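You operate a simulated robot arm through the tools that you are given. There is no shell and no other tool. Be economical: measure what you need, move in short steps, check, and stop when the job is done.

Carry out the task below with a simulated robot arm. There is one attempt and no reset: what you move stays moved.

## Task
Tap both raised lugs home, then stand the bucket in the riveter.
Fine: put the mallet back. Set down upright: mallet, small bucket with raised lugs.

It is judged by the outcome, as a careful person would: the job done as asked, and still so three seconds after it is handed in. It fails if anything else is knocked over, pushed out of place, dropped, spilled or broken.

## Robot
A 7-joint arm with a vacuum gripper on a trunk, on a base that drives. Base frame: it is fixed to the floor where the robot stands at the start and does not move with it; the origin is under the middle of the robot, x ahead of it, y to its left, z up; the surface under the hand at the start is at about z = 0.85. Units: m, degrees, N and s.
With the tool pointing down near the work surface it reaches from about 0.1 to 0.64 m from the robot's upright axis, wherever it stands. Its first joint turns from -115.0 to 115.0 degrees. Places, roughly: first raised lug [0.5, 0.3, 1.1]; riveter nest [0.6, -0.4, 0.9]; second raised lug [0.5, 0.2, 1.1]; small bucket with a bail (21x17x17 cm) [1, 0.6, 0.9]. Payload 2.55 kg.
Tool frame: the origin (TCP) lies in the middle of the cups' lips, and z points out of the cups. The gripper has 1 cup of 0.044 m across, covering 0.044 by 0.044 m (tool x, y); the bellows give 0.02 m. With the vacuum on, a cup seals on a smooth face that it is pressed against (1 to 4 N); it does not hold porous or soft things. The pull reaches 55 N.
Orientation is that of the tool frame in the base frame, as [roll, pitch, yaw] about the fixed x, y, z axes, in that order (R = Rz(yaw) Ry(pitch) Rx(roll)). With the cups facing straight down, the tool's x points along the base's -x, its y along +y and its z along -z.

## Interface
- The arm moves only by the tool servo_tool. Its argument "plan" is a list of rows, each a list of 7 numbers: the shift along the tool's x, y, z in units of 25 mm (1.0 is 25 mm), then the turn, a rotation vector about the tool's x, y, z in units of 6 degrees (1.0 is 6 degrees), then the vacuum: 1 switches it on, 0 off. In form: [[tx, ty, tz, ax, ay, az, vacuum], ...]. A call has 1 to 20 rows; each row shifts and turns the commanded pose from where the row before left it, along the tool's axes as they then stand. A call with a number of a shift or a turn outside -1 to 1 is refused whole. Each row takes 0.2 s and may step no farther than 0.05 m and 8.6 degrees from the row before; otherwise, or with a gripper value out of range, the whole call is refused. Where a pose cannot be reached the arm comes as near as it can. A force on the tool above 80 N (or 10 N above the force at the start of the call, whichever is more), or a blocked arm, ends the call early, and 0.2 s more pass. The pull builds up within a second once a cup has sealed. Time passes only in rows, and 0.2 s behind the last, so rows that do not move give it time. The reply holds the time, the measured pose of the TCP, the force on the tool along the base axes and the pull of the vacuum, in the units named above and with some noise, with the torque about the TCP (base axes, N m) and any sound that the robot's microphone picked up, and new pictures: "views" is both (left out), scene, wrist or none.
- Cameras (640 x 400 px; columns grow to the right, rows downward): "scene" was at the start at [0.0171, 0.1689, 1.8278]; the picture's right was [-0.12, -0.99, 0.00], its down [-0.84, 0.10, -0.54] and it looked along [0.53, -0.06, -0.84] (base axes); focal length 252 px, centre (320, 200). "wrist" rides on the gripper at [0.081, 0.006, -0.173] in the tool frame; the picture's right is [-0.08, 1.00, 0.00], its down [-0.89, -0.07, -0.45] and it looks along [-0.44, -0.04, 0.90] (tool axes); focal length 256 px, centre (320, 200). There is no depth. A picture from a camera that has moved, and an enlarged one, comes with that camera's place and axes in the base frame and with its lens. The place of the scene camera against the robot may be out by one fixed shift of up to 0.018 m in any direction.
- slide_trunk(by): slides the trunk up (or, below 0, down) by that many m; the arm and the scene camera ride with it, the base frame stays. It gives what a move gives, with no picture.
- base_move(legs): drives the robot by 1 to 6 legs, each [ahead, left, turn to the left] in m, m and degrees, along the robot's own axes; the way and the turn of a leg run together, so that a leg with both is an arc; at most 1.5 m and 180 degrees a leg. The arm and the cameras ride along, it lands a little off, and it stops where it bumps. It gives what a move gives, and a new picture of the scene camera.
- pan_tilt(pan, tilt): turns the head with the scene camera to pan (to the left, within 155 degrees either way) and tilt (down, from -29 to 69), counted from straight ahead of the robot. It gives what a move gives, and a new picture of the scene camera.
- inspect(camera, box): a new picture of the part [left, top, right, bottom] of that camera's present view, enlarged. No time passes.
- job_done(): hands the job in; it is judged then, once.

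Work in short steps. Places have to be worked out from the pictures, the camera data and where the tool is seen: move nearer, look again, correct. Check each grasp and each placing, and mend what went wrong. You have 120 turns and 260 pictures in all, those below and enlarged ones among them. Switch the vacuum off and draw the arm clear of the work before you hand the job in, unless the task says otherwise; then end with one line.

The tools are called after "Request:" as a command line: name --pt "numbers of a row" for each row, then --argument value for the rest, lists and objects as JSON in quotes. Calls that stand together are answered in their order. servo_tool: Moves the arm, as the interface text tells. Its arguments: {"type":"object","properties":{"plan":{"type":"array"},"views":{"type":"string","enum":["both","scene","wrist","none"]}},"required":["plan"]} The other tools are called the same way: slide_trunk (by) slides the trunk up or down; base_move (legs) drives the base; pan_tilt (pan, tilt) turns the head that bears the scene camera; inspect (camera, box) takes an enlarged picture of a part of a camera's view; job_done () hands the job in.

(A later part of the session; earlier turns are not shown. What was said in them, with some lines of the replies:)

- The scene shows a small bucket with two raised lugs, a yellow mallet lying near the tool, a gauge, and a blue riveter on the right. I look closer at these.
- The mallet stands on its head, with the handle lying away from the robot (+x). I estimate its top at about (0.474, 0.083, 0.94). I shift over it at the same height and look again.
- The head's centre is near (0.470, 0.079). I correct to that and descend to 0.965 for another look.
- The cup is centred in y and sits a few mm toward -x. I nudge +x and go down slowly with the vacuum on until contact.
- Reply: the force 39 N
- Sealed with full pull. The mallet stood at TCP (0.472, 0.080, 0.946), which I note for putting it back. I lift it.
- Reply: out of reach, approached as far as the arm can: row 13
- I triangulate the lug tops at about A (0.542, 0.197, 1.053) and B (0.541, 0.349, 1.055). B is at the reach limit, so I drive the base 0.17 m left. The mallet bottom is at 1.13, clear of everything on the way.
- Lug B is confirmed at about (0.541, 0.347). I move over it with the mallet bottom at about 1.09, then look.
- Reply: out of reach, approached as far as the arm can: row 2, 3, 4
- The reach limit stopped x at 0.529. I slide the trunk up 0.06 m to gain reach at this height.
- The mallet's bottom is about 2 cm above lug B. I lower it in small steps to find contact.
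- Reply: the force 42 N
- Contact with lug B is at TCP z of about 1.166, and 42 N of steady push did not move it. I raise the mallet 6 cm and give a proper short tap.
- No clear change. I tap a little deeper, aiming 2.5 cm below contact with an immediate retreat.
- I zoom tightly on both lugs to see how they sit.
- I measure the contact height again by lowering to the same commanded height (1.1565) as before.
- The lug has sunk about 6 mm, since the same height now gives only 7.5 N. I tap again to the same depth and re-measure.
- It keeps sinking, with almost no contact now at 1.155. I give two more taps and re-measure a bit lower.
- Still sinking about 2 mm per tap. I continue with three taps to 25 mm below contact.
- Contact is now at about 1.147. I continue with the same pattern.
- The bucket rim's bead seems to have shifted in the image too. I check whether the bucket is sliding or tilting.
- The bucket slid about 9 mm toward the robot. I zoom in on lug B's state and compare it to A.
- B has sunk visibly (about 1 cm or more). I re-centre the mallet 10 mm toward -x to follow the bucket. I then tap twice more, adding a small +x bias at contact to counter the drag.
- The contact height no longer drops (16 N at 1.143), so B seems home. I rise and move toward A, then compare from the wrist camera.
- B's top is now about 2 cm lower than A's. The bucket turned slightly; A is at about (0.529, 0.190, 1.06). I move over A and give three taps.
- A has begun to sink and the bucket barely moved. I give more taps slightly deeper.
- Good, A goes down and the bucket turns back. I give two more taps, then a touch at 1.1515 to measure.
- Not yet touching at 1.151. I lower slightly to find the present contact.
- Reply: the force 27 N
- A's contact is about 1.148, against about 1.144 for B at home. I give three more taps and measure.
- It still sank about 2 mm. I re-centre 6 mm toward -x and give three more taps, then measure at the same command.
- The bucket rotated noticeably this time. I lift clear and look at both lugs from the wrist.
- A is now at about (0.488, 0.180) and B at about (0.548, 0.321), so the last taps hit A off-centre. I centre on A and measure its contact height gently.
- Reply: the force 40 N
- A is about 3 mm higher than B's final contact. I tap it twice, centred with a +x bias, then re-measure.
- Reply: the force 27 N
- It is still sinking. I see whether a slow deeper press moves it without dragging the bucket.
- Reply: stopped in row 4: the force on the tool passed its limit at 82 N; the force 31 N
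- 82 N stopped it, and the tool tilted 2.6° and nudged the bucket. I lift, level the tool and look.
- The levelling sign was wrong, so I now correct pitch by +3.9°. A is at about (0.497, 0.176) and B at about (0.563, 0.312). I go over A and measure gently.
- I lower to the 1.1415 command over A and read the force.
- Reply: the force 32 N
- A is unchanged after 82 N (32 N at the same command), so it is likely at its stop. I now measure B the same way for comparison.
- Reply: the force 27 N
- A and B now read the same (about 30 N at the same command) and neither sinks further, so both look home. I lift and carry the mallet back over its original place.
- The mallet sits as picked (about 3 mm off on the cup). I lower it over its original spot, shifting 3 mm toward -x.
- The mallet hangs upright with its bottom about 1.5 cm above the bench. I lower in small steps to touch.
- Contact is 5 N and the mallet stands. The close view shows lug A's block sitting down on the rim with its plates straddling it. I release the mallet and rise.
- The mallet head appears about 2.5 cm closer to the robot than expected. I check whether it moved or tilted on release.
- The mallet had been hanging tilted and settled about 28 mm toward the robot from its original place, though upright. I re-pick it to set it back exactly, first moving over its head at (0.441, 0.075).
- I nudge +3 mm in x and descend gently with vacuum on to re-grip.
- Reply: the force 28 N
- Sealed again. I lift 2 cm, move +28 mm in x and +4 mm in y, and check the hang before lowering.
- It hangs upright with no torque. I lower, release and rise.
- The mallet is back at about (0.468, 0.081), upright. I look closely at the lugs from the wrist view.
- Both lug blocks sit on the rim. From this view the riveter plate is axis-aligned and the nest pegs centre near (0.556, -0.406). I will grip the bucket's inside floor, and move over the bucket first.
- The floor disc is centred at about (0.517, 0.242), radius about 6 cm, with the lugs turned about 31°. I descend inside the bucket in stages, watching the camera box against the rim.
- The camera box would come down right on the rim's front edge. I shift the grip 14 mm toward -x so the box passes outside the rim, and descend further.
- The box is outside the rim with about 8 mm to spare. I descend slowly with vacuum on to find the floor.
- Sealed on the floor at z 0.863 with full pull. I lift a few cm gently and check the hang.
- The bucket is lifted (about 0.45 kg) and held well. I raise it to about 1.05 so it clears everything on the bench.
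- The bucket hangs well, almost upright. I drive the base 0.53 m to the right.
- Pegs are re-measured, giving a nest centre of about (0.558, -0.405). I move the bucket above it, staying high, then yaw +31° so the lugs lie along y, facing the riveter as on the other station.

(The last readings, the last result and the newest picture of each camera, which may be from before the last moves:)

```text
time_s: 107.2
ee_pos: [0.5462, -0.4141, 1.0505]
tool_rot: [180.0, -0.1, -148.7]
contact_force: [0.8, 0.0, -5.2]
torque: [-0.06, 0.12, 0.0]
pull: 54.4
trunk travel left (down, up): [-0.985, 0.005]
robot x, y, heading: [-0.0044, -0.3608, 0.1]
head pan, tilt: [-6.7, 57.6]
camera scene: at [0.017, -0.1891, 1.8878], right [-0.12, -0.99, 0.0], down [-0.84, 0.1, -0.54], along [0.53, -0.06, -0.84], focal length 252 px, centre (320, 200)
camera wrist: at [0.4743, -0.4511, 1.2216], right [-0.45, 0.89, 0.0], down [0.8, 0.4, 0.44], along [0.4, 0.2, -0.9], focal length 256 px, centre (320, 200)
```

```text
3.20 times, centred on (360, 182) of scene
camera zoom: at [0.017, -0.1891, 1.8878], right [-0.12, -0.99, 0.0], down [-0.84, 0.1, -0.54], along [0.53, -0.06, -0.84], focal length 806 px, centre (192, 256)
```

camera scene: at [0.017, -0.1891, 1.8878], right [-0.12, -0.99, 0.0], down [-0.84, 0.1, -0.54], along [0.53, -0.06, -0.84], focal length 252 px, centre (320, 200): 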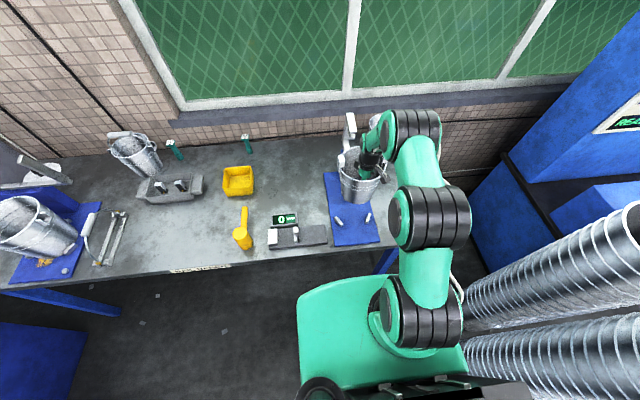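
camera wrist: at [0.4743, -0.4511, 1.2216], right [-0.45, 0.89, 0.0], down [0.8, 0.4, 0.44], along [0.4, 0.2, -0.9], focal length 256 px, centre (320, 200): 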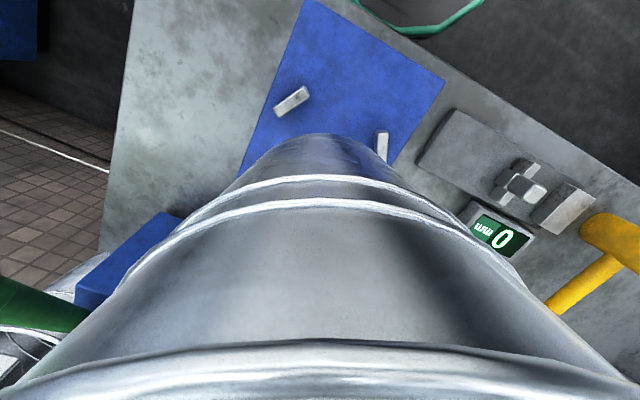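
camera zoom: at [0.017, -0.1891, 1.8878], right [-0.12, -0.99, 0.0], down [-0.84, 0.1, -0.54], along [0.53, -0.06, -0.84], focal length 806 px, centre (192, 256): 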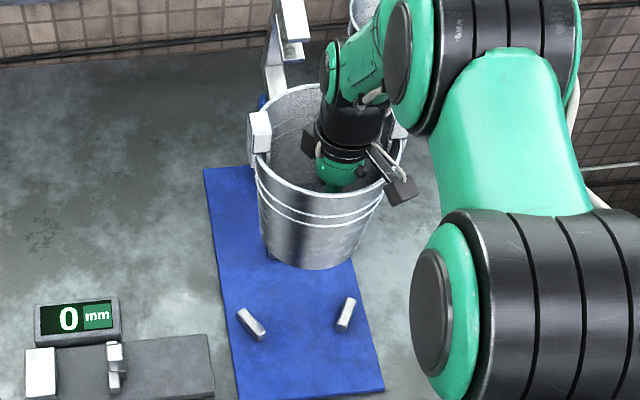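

The bucket is above the nest and its lugs are roughly along y. I descend to about 5 cm above the nest and check the foot against the pegs.

Request:
servo_tool --pt "0 0 0.8 0 0 0 1" --pt "0 0 0.8 0 0 0 1" --pt "0 0 0.8 0 0 0 1" --pt "0 0 0.8 0 0 0 1" --pt "0 0 0.8 0 0 0 1" --pt "0 0 0.6 0 0 0 1" --pt "0 0 0.2 0 0 0 1" --pt "0 0 0 0 0 0 1" --pt "0 0 0 0 0 0 1"

Request:
inspect --camera "scene" --box '[300, 140, 420, 250]'

Request:
inspect --camera "wrist" --box '[160, 0, 480, 200]'

```text
time_s: 109.2
ee_pos: [0.5466, -0.4132, 0.9305]
tool_rot: [-180.0, 0.1, -148.6]
contact_force: [0.0, -0.3, -3.2]
torque: [-0.02, 0.13, 0.01]
pull: 54.5
trunk travel left (down, up): [-0.985, 0.005]
robot x, y, heading: [-0.0005, -0.3608, -0.3]
head pan, tilt: [-6.7, 57.6]
camera scene: at [0.017, -0.1891, 1.8878], right [-0.12, -0.99, 0.0], down [-0.84, 0.1, -0.54], along [0.53, -0.06, -0.84], focal length 252 px, centre (320, 200)
camera wrist: at [0.4752, -0.4504, 1.1027], right [-0.45, 0.89, 0.0], down [0.8, 0.4, 0.44], along [0.4, 0.2, -0.9], focal length 256 px, centre (320, 200)
```

scene: 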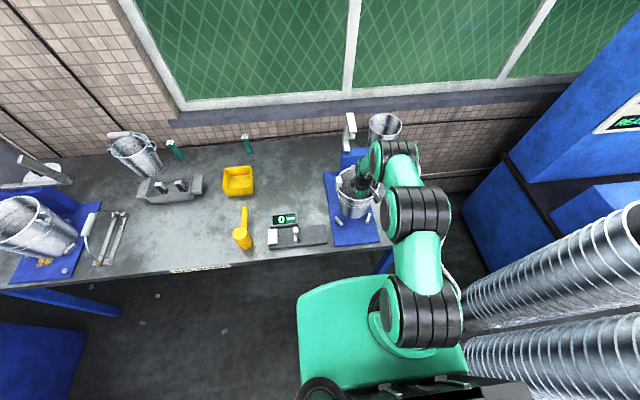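
wrist: 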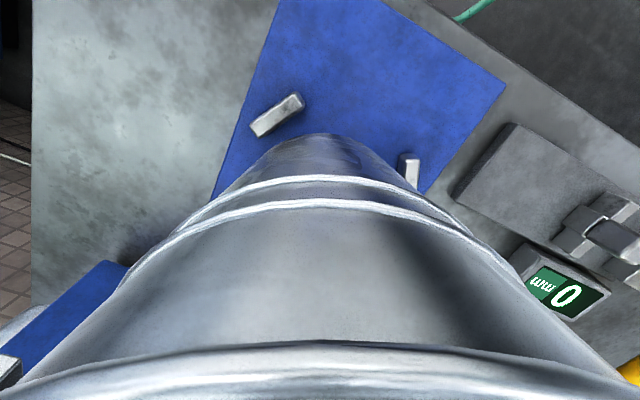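

```text
3.64 times, centred on (360, 195) of scene
camera zoom: at [0.017, -0.1891, 1.8878], right [-0.12, -0.99, 0.0], down [-0.84, 0.1, -0.54], along [0.53, -0.06, -0.84], focal length 916 px, centre (174, 218)
```

zoom: 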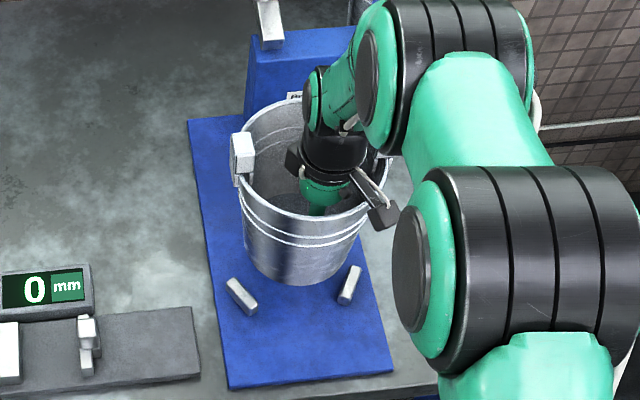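

```text
2.00 times, centred on (320, 100) of wrist
camera zoom: at [0.4752, -0.4504, 1.1027], right [-0.45, 0.89, 0.0], down [0.8, 0.4, 0.44], along [0.4, 0.2, -0.9], focal length 512 px, centre (320, 400)
```

zoom: 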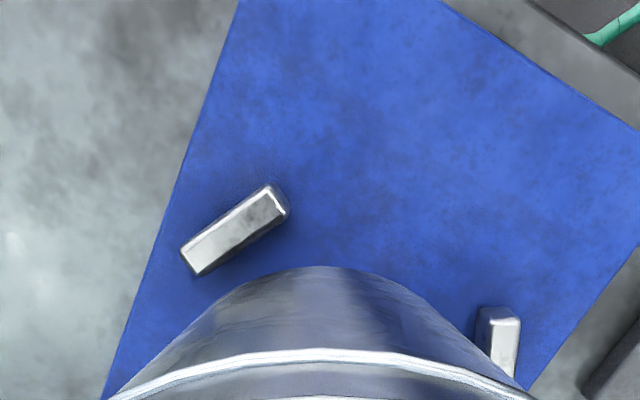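

The foot is centred within about 5 mm of the nest, between the pegs. I apply a small correction and lower gently until contact.

Request:
servo_tool --pt "0.18 -0.07 0.4 0 0 0 1" --pt "0 0 0.5 0 0 0 1" --pt "0 0 0.4 0 0 0 1" --pt "0 0 0.3 0 0 0 1" --pt "0 0 0.2 0 0 0 1" --pt "0 0 0 0 0 0 1"

Request:
inspect --camera "scene" --box '[300, 140, 420, 250]'

Request:
inspect --camera "wrist" --box '[160, 0, 480, 200]'

```text
time_s: 110.6
ee_pos: [0.5426, -0.4179, 0.8853]
tool_rot: [-180.0, 0.1, -148.7]
contact_force: [0.0, 0.4, -4.5]
torque: [-0.08, 0.1, 0.0]
pull: 54.7
trunk travel left (down, up): [-0.985, 0.005]
robot x, y, heading: [0.0005, -0.3579, 0.1]
head pan, tilt: [-6.7, 57.6]
camera scene: at [0.0169, -0.1891, 1.8878], right [-0.12, -0.99, 0.0], down [-0.84, 0.1, -0.54], along [0.53, -0.06, -0.84], focal length 252 px, centre (320, 200)
camera wrist: at [0.4712, -0.4547, 1.0573], right [-0.45, 0.89, 0.0], down [0.8, 0.4, 0.45], along [0.4, 0.2, -0.9], focal length 256 px, centre (320, 200)
```

scene: 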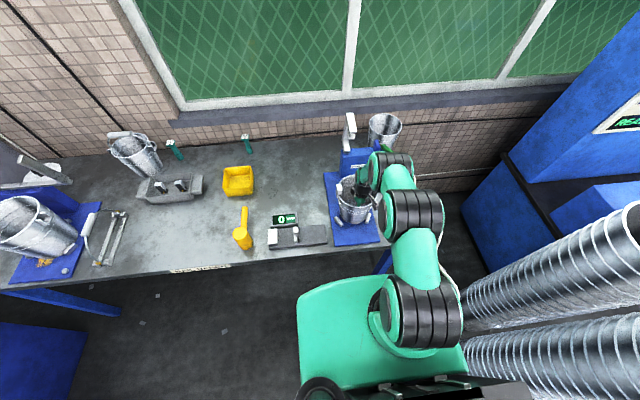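
wrist: 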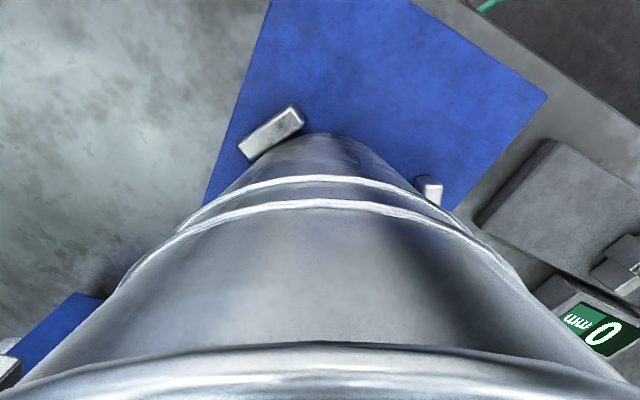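

```text
3.64 times, centred on (360, 195) of scene
camera zoom: at [0.0169, -0.1891, 1.8878], right [-0.12, -0.99, 0.0], down [-0.84, 0.1, -0.54], along [0.53, -0.06, -0.84], focal length 916 px, centre (174, 218)
```

zoom: 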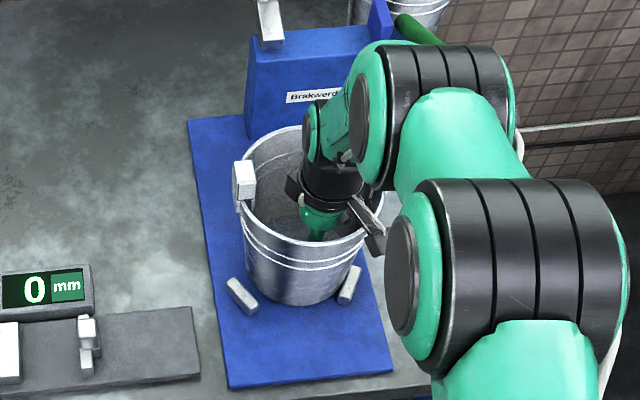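

```text
2.00 times, centred on (320, 100) of wrist
camera zoom: at [0.4712, -0.4547, 1.0573], right [-0.45, 0.89, 0.0], down [0.8, 0.4, 0.45], along [0.4, 0.2, -0.9], focal length 512 px, centre (320, 400)
```

zoom: 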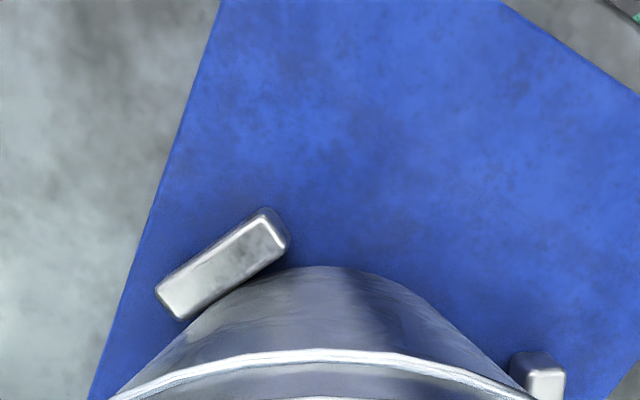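

The foot is equidistant (about 78 mm) from all three pegs. I continue down in tiny steps until it rests.

Request:
servo_tool --pt "0 0 0.2 0 0 0 1" --pt "0 0 0.15 0 0 0 1" --pt "0 0 0.1 0 0 0 1" --pt "0 0 0 0 0 0 1" --views "none"

Request:
inspect --camera "scene" --box '[310, 160, 400, 240]'

Request:
inspect --camera "wrist" --box '[160, 0, 480, 200]'

```text
time_s: 111.6
ee_pos: [0.5421, -0.4163, 0.8774]
tool_rot: [-179.7, 0.3, -148.6]
contact_force: [-5.2, 7.1, 28.7]
torque: [-0.84, 0.1, 0.27]
pull: 54.8
trunk travel left (down, up): [-0.985, 0.005]
robot x, y, heading: [-0.0015, -0.3602, -0.0]
head pan, tilt: [-6.7, 57.6]
```

```text
5.00 times, centred on (355, 200) of scene
camera zoom: at [0.0105, -0.1867, 1.8878], right [-0.12, -0.99, 0.0], down [-0.84, 0.1, -0.54], along [0.54, -0.06, -0.84], focal length 1260 px, centre (145, 200)
```

zoom: 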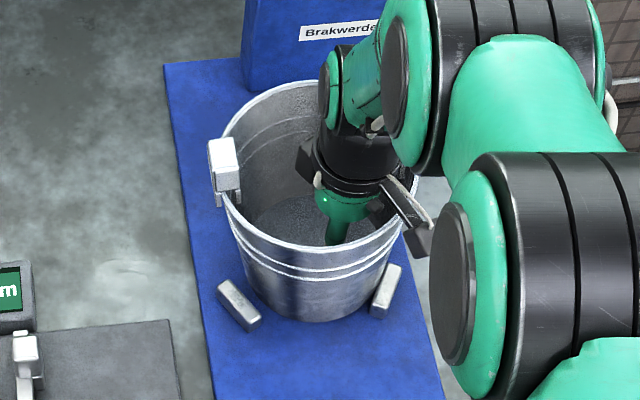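

```text
2.00 times, centred on (320, 100) of wrist
camera zoom: at [0.4696, -0.4534, 1.0485], right [-0.45, 0.89, 0.0], down [0.8, 0.41, 0.45], along [0.4, 0.2, -0.89], focal length 512 px, centre (320, 400)
```

zoom: 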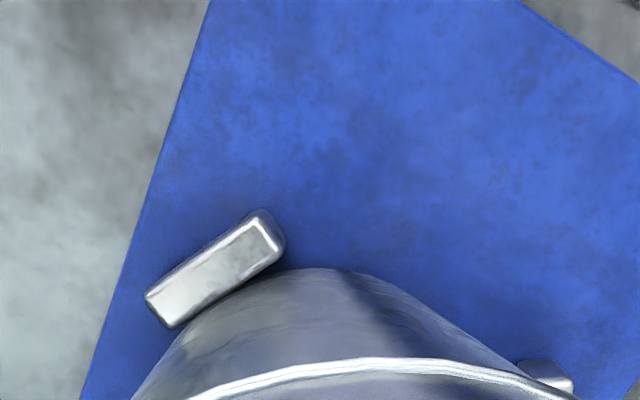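

It touched early on the right (-y) side with a lateral push, probably peg a. I lift 8 mm, shift about 5 mm to +y, and lower again.

Request:
servo_tool --pt "0 0 -0.3 0 0 0 1" --pt "0 0 -0.2 0 0 0 1" --pt "-0.17 0.13 0 0 0 0 1" --pt "0 0 0 0 0 0 1" --pt "0 0 0.2 0 0 0 1" --pt "0 0 0.15 0 0 0 1" --pt "0 0 0 0 0 0 1" --views "none"

Request:
inspect --camera "scene" --box '[310, 160, 400, 240]'

Request:
inspect --camera "wrist" --box '[160, 0, 480, 200]'

```text
time_s: 113.2
ee_pos: [0.5434, -0.4135, 0.8781]
tool_rot: [180.0, -0.1, -148.7]
contact_force: [-1.6, -1.4, 2.8]
torque: [-0.02, -0.65, -0.01]
pull: 54.3
trunk travel left (down, up): [-0.985, 0.005]
robot x, y, heading: [-0.0017, -0.359, 0.2]
head pan, tilt: [-6.7, 57.6]
```

```text
5.00 times, centred on (355, 200) of scene
camera zoom: at [0.0148, -0.189, 1.8878], right [-0.12, -0.99, 0.0], down [-0.84, 0.1, -0.54], along [0.53, -0.06, -0.84], focal length 1260 px, centre (145, 200)
```

zoom: 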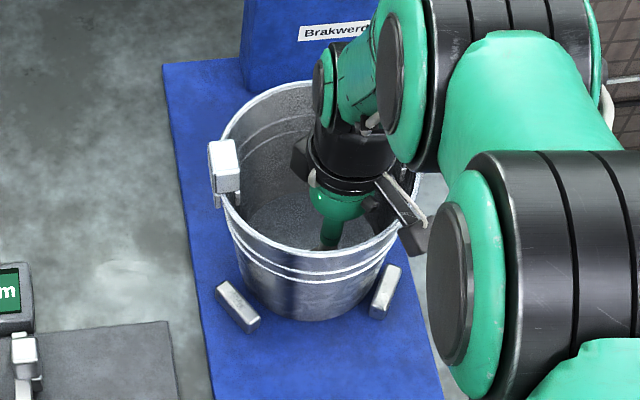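

```text
2.00 times, centred on (320, 100) of wrist
camera zoom: at [0.4721, -0.4503, 1.0504], right [-0.45, 0.89, 0.0], down [0.8, 0.4, 0.45], along [0.4, 0.2, -0.89], focal length 512 px, centre (320, 400)
```

zoom: 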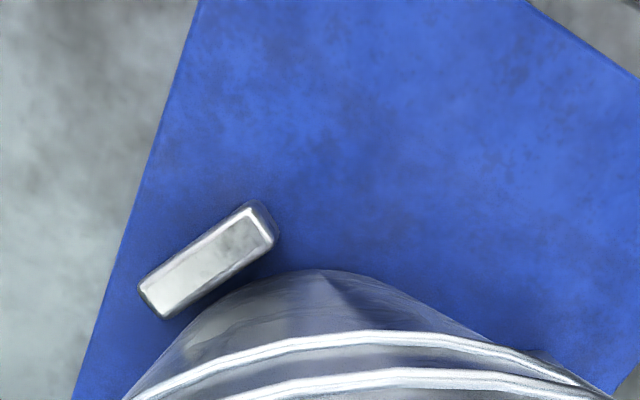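

Now the reaction is at the +x side, so the foot's far edge touches peg c because the bucket hangs leaning a few degrees. I lift, counter-tilt by 3°, shift 4 mm to -x and look.

Request:
servo_tool --pt "0 0 -0.3 0 0 0 1" --pt "0 0 -0.5 0 0 0 1" --pt "0.14 0.08 0 0 -0.5 0 1" --pt "0 0 0 0 0 0 1" --pt "0 0 0 0 0 0 1" --views "none"

Request:
inspect --camera "scene" --box '[310, 160, 400, 240]'

Request:
inspect --camera "wrist" --box '[0, 0, 640, 400]'

```text
time_s: 114.4
ee_pos: [0.5406, -0.4134, 0.8977]
tool_rot: [180.0, 3.0, -148.7]
contact_force: [0.5, -0.7, -4.1]
torque: [-0.16, -0.02, -0.01]
pull: 55.4
trunk travel left (down, up): [-0.985, 0.005]
robot x, y, heading: [-0.0026, -0.3547, 0.1]
head pan, tilt: [-6.7, 57.6]
```

```text
5.00 times, centred on (355, 200) of scene
camera zoom: at [0.0167, -0.1891, 1.8878], right [-0.12, -0.99, 0.0], down [-0.84, 0.1, -0.54], along [0.53, -0.06, -0.84], focal length 1260 px, centre (145, 200)
```

zoom: 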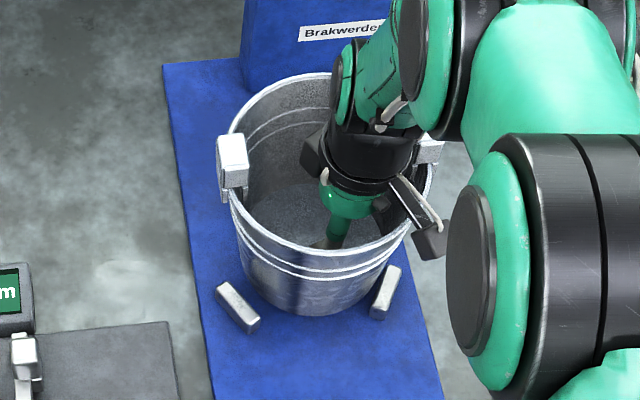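

```text
1.00 times, centred on (320, 200) of wrist (not enlarged: the box is as wide or as high as the picture)
camera zoom: at [0.461, -0.4547, 1.0654], right [-0.45, 0.89, 0.0], down [0.78, 0.39, 0.49], along [0.44, 0.23, -0.87], focal length 256 px, centre (320, 200)
```

zoom: 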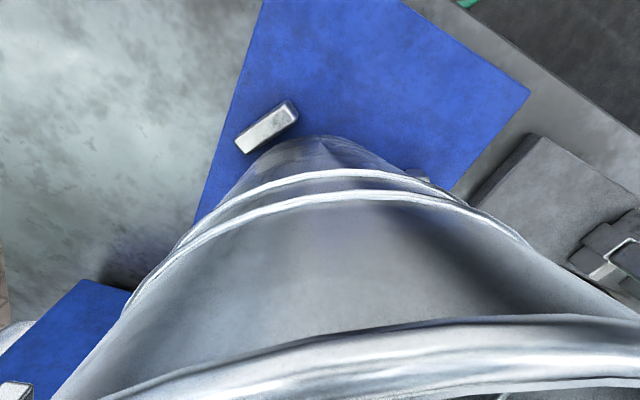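

By both cameras the foot centre is about (0.558, -0.403), right on the nest centre. The earlier contacts near z 0.878 likely were the plate itself, with the bucket leaning. I lower again and look at how it seats.

Request:
servo_tool --pt "0 0 0.3 0 0 0 1" --pt "0 0 0.2 0 0 0 1" --pt "0 0 0.15 0 0 0 1" --pt "0 0 0.1 0 0 0 1" --pt "0 0 0 0 0 0 1" --views "none"

Request:
inspect --camera "scene" --box '[310, 160, 400, 240]'

Request:
inspect --camera "wrist" --box '[160, 0, 480, 200]'

```text
time_s: 115.6
ee_pos: [0.5425, -0.4133, 0.8791]
tool_rot: [180.0, 3.0, -148.7]
contact_force: [0.2, 0.6, -4.1]
torque: [-0.13, 0.0, 0.0]
pull: 54.2
trunk travel left (down, up): [-0.985, 0.005]
robot x, y, heading: [0.0006, -0.36, 0.2]
head pan, tilt: [-6.7, 57.6]
```

```text
5.00 times, centred on (355, 200) of scene
camera zoom: at [0.0168, -0.189, 1.8878], right [-0.12, -0.99, 0.0], down [-0.84, 0.1, -0.54], along [0.53, -0.06, -0.84], focal length 1260 px, centre (145, 200)
```

zoom: 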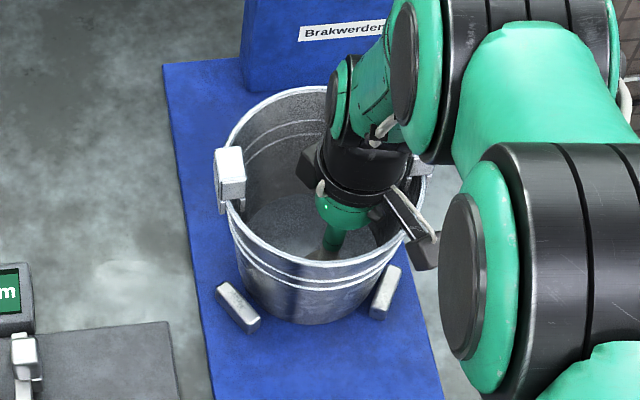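

```text
2.00 times, centred on (320, 100) of wrist
camera zoom: at [0.4628, -0.4541, 1.046], right [-0.45, 0.89, 0.0], down [0.78, 0.39, 0.49], along [0.44, 0.22, -0.87], focal length 512 px, centre (320, 400)
```

zoom: 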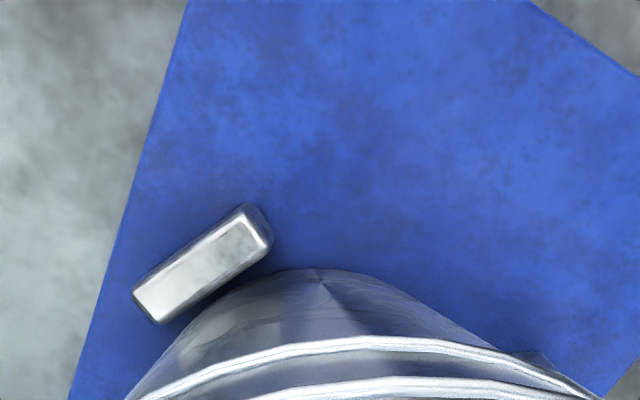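

Still hanging freely at 0.879. I go a few mm further down.

Request:
servo_tool --pt "0 0 0.1 0 0 0 1" --pt "0 0 0.1 0 0 0 1" --pt "0 0 0 0 0 0 1" --views "none"

```text
time_s: 116.4
ee_pos: [0.543, -0.4132, 0.8737]
tool_rot: [-179.9, 3.1, -148.7]
contact_force: [-0.9, -1.5, 7.8]
torque: [0.26, 0.53, 0.08]
pull: 54.8
trunk travel left (down, up): [-0.985, 0.005]
robot x, y, heading: [-0.0031, -0.358, 0.2]
head pan, tilt: [-6.7, 57.6]
```

Contact at 0.8737, the height expected for the plate, at the foot's front edge. I check the pegs before releasing.

Request:
inspect --camera "scene" --box '[325, 190, 385, 230]'

Request:
inspect --camera "wrist" --box '[160, 0, 480, 200]'

```text
10.00 times, centred on (355, 210) of scene
camera zoom: at [0.0149, -0.1893, 1.8879], right [-0.12, -0.99, 0.0], down [-0.84, 0.1, -0.54], along [0.53, -0.06, -0.84], focal length 2519 px, centre (-30, 100)
```

zoom: 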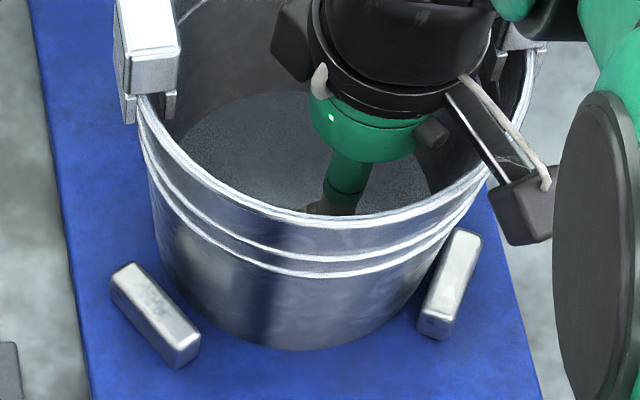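

```text
2.00 times, centred on (320, 100) of wrist
camera zoom: at [0.4629, -0.4546, 1.0422], right [-0.45, 0.89, 0.0], down [0.78, 0.39, 0.49], along [0.44, 0.22, -0.87], focal length 512 px, centre (320, 400)
```

zoom: 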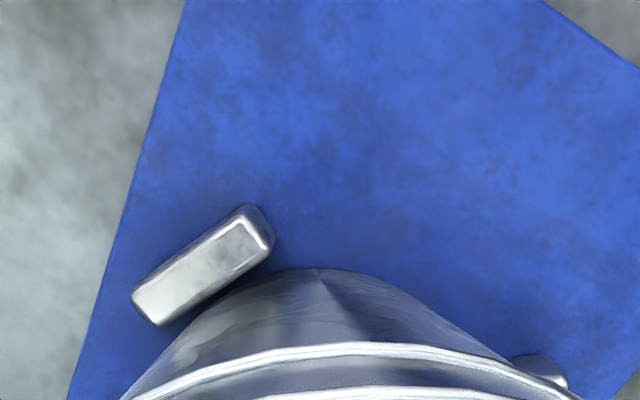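

The foot sits between the pegs. I release the vacuum, wait, and rise slowly a little.

Request:
servo_tool --pt "0 0 0 0 0 0 0" --pt "0 0 0 0 0 0 0" --pt "0 0 0 0 0 0 0" --pt "0 0 0 0 0 0 0" --pt "0 0 -0.2 0 0 0 0" --pt "0 0 -0.4 0 0 0 0" --pt "0 0 -0.4 0 0.5 0 0" --pt "0 0 0 0 0 0 0"

Request:
inspect --camera "scene" --box '[325, 190, 385, 230]'

Request:
inspect --camera "wrist" --box '[160, 0, 480, 200]'

```text
time_s: 118.2
ee_pos: [0.5407, -0.4139, 0.8977]
tool_rot: [180.0, -0.1, -148.8]
contact_force: [0.6, 0.3, -1.0]
torque: [-0.02, 0.0, -0.01]
pull: 0.0
trunk travel left (down, up): [-0.985, 0.005]
robot x, y, heading: [0.0013, -0.3548, 0.2]
head pan, tilt: [-6.7, 57.6]
camera scene: at [0.0166, -0.1894, 1.8878], right [-0.12, -0.99, 0.0], down [-0.84, 0.1, -0.54], along [0.53, -0.06, -0.84], focal length 252 px, centre (320, 200)
camera wrist: at [0.4689, -0.4495, 1.0706], right [-0.45, 0.89, 0.0], down [0.8, 0.4, 0.44], along [0.4, 0.2, -0.9], focal length 256 px, centre (320, 200)
```

scene: 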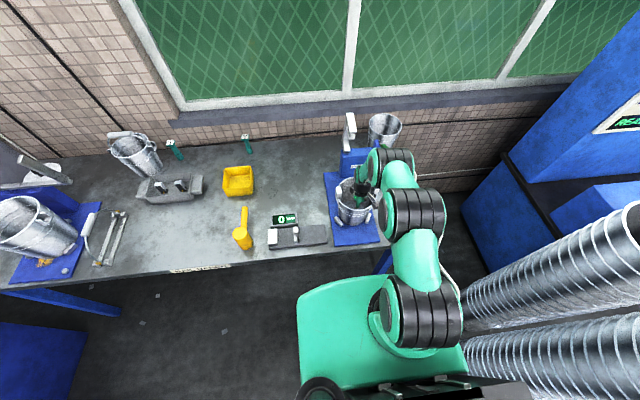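
wrist: 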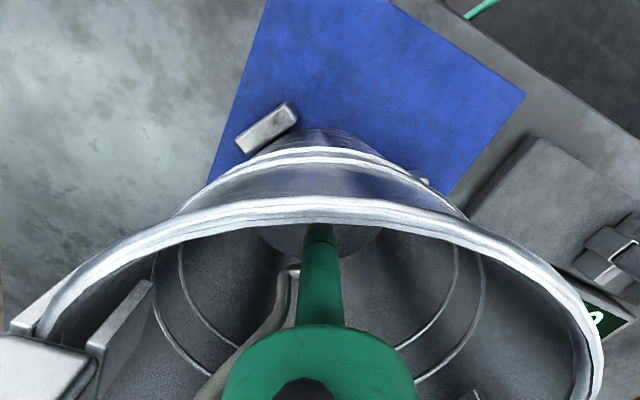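

```text
10.00 times, centred on (355, 210) of scene
camera zoom: at [0.0166, -0.1894, 1.8878], right [-0.12, -0.99, 0.0], down [-0.84, 0.1, -0.54], along [0.53, -0.06, -0.84], focal length 2519 px, centre (-30, 100)
```

zoom: 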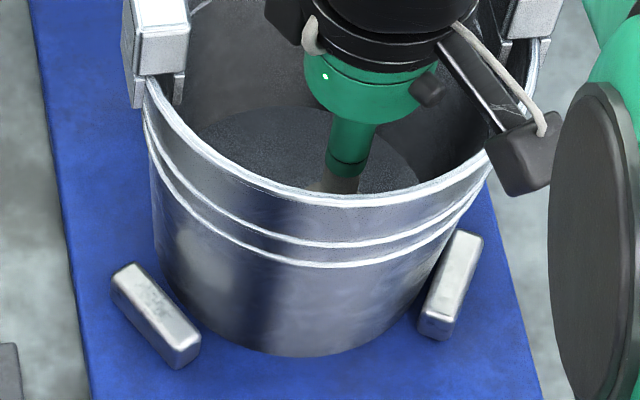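

```text
2.00 times, centred on (320, 100) of wrist
camera zoom: at [0.4689, -0.4495, 1.0706], right [-0.45, 0.89, 0.0], down [0.8, 0.4, 0.44], along [0.4, 0.2, -0.9], focal length 512 px, centre (320, 400)
```

zoom: 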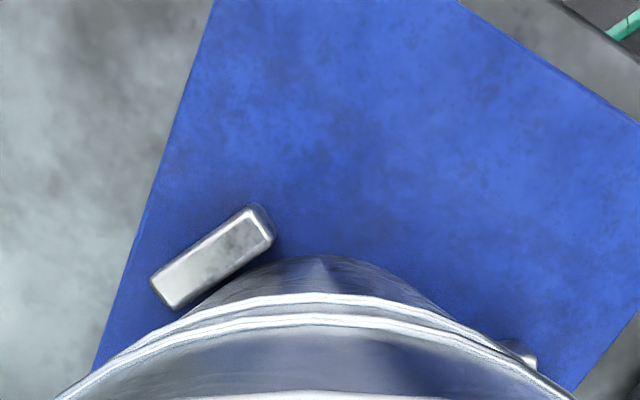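

Released. I raise the tool straight out of the bucket and then look at how it stands.

Request:
servo_tool --pt "0 0 -0.8 0 0 0 0" --pt "0 0 -1 0 0 0 0" --pt "0 0 -1 0 0 0 0" --pt "0 0 -1 0 0 0 0" --pt "0 0 -1 0 0 0 0" --pt "0 0 -1 0 0 0 0" --pt "0 0 -1 0 0 0 0" --pt "0 0 -1 0 0 0 0" --pt "0 0 -1 0 0 0 0" --pt "0 0 -1 0 0 0 0" --pt "0 0 0 0 0 0 0"

Request:
inspect --camera "wrist" --box '[160, 40, 480, 240]'

Request:
inspect --camera "scene" --box '[300, 110, 420, 240]'

```text
time_s: 120.6
ee_pos: [0.5409, -0.414, 1.1438]
tool_rot: [179.9, -0.1, -148.6]
contact_force: [-0.9, 0.3, -0.2]
torque: [-0.01, -0.02, 0.0]
pull: 0.1
trunk travel left (down, up): [-0.985, 0.005]
robot x, y, heading: [0.0004, -0.356, 0.3]
head pan, tilt: [-6.7, 57.6]
camera scene: at [0.0173, -0.1891, 1.8878], right [-0.12, -0.99, 0.0], down [-0.84, 0.1, -0.54], along [0.53, -0.06, -0.84], focal length 252 px, centre (320, 200)
camera wrist: at [0.4689, -0.4514, 1.3157], right [-0.45, 0.89, 0.0], down [0.8, 0.4, 0.44], along [0.4, 0.2, -0.9], focal length 256 px, centre (320, 200)
```

scene: 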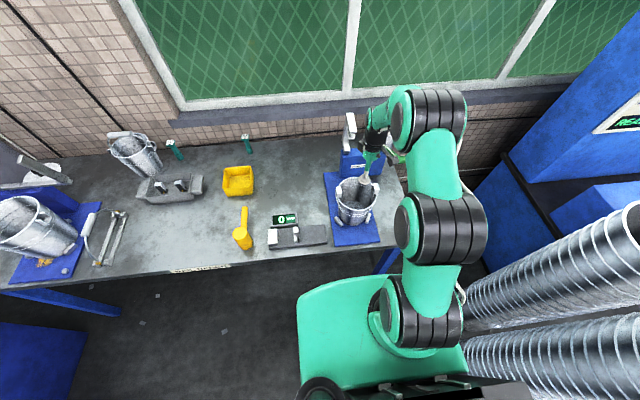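
wrist: 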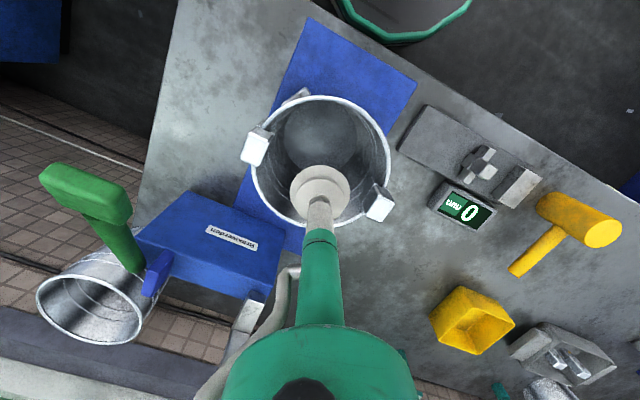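

```text
2.00 times, centred on (320, 140) of wrist
camera zoom: at [0.4689, -0.4514, 1.3157], right [-0.45, 0.89, 0.0], down [0.8, 0.4, 0.44], along [0.4, 0.2, -0.9], focal length 512 px, centre (320, 320)
```

zoom: 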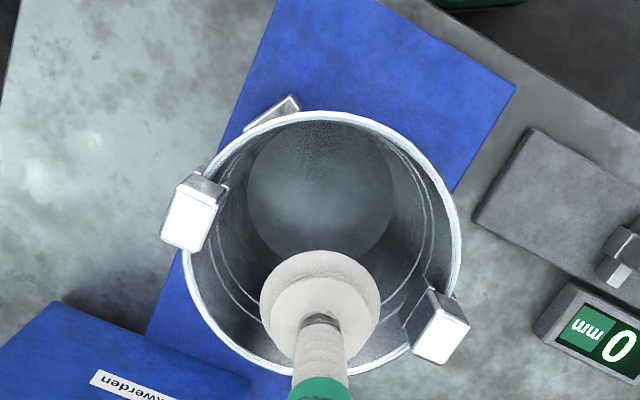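

```text
3.08 times, centred on (360, 175) of scene
camera zoom: at [0.0173, -0.1891, 1.8878], right [-0.12, -0.99, 0.0], down [-0.84, 0.1, -0.54], along [0.53, -0.06, -0.84], focal length 775 px, centre (197, 277)
```

zoom: 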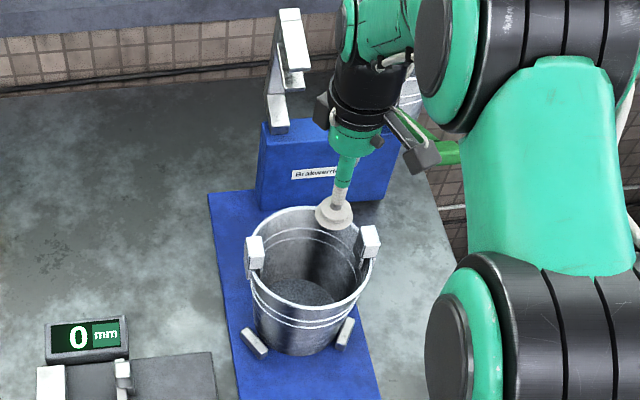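

The bucket stands upright: rim and floor centres agree to about 2 mm, centred at about (0.554, -0.408). The lugs lie along y. I draw the arm back and take a last look.

Request:
servo_tool --pt "0.3 0.2 -0.8 0 0 0 0" --pt "0.85 0.5 0 0 0 0 0" --pt "0.85 0.5 0 0 0 0.8 0" --pt "0.85 0.4 0 0 0 0.9 0" --pt "0.9 0.3 0 0 0 0.9 0" --pt "0.95 0.2 0 0 0 0.9 0" --pt "1 0.1 0 0 0 0.9 0" --pt "1 0 0 0 0 0.8 0" --pt "0.4 0 0 0 0 0 0" --pt "0 0 0 0 0 0 0"

Request:
inspect --camera "scene" --box '[310, 160, 400, 245]'

Request:
inspect --camera "wrist" --box '[160, 150, 480, 400]'

Request:
inspect --camera "scene" --box '[200, 150, 320, 260]'

```text
time_s: 122.8
ee_pos: [0.3493, -0.422, 1.1621]
tool_rot: [-179.9, 0.1, -179.9]
contact_force: [0.3, -0.6, 0.7]
torque: [0.0, -0.01, -0.02]
pull: 0.0
trunk travel left (down, up): [-0.985, 0.005]
robot x, y, heading: [-0.0021, -0.3596, 0.2]
head pan, tilt: [-6.7, 57.6]
camera scene: at [0.0168, -0.1891, 1.8878], right [-0.12, -0.99, 0.0], down [-0.84, 0.1, -0.54], along [0.53, -0.06, -0.84], focal length 252 px, centre (320, 200)
camera wrist: at [0.2692, -0.4164, 1.3356], right [0.08, 1.0, 0.0], down [0.89, -0.07, 0.45], along [0.44, -0.03, -0.9], focal length 256 px, centre (320, 200)
```

scene: 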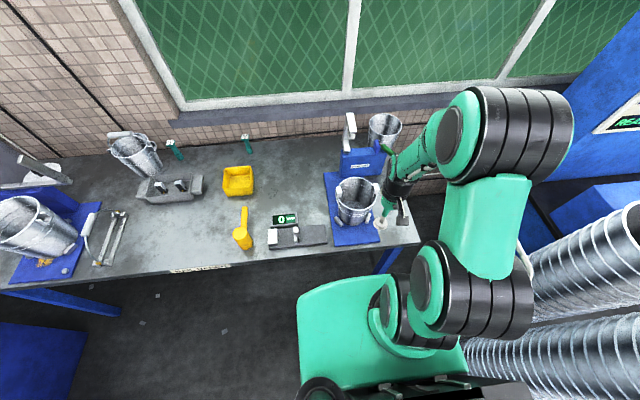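
wrist: 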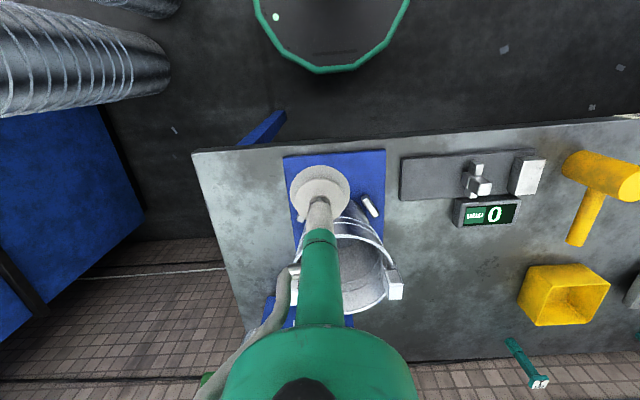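

```text
4.71 times, centred on (355, 202) of scene
camera zoom: at [0.0168, -0.1891, 1.8878], right [-0.12, -0.99, 0.0], down [-0.84, 0.1, -0.54], along [0.53, -0.06, -0.84], focal length 1186 px, centre (155, 188)
```

zoom: 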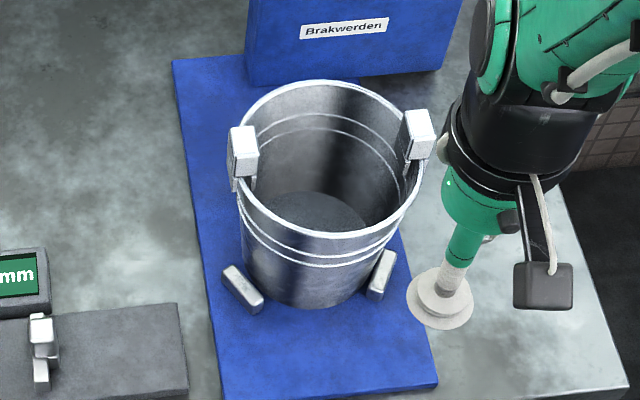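

```text
1.60 times, centred on (320, 275) of wrist
camera zoom: at [0.2692, -0.4164, 1.3356], right [0.08, 1.0, 0.0], down [0.89, -0.07, 0.45], along [0.44, -0.03, -0.9], focal length 410 px, centre (320, 80)
```

zoom: 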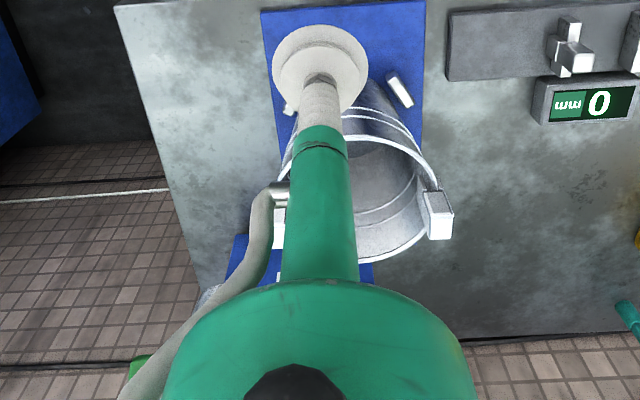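

```text
3.64 times, centred on (260, 205) of scene
camera zoom: at [0.0168, -0.1891, 1.8878], right [-0.12, -0.99, 0.0], down [-0.84, 0.1, -0.54], along [0.53, -0.06, -0.84], focal length 916 px, centre (538, 182)
```

zoom: 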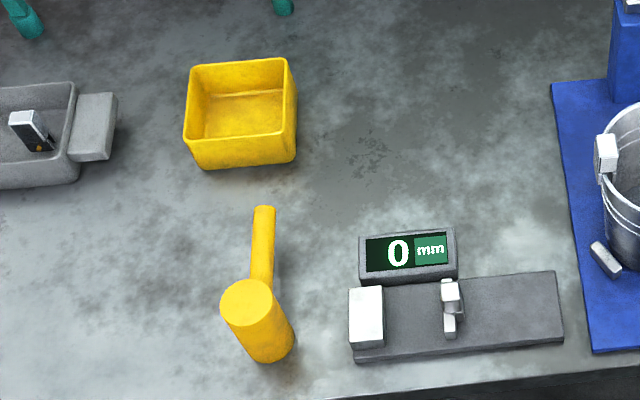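

Everything stands properly. I take one close look at both lugs on the rim before handing in.

Request:
inspect --camera "scene" --box '[336, 182, 366, 202]'

Request:
inspect --camera "scene" --box '[360, 180, 390, 200]'

```text
16.00 times, centred on (351, 192) of scene
camera zoom: at [0.0168, -0.1891, 1.8878], right [-0.12, -0.99, 0.0], down [-0.84, 0.1, -0.54], along [0.53, -0.06, -0.84], focal length 4031 px, centre (-176, 328)
```

zoom: 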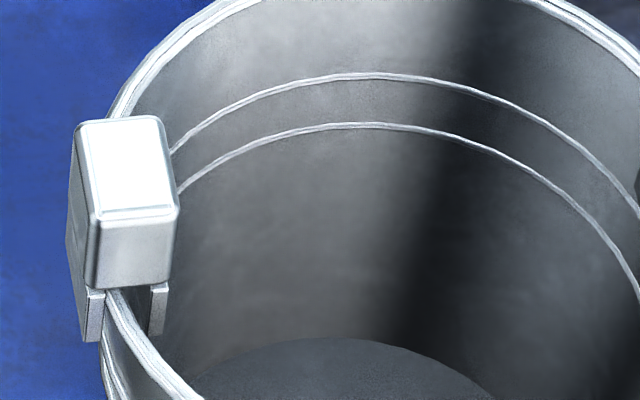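

```text
16.00 times, centred on (375, 190) of scene
camera zoom: at [0.0168, -0.1891, 1.8878], right [-0.12, -0.99, 0.0], down [-0.84, 0.1, -0.54], along [0.53, -0.06, -0.84], focal length 4031 px, centre (-560, 360)
```

zoom: 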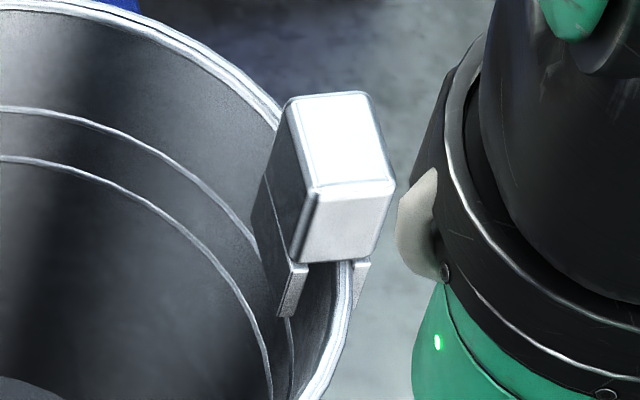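

Both lug blocks rest on the rim, the mallet is back at its place upright, and the bucket stands between the nest pegs. The vacuum is off and the arm is clear, so I hand in.

Request:
job_done

```text
The job is handed in.
```

I tapped both lugs down until they stopped sinking, stood the bucket upright between the riveter's pegs, and put the mallet back upright in its place. I judged the lugs home by contact height and close views, and I couldn't see the rear peg behind the bucket.
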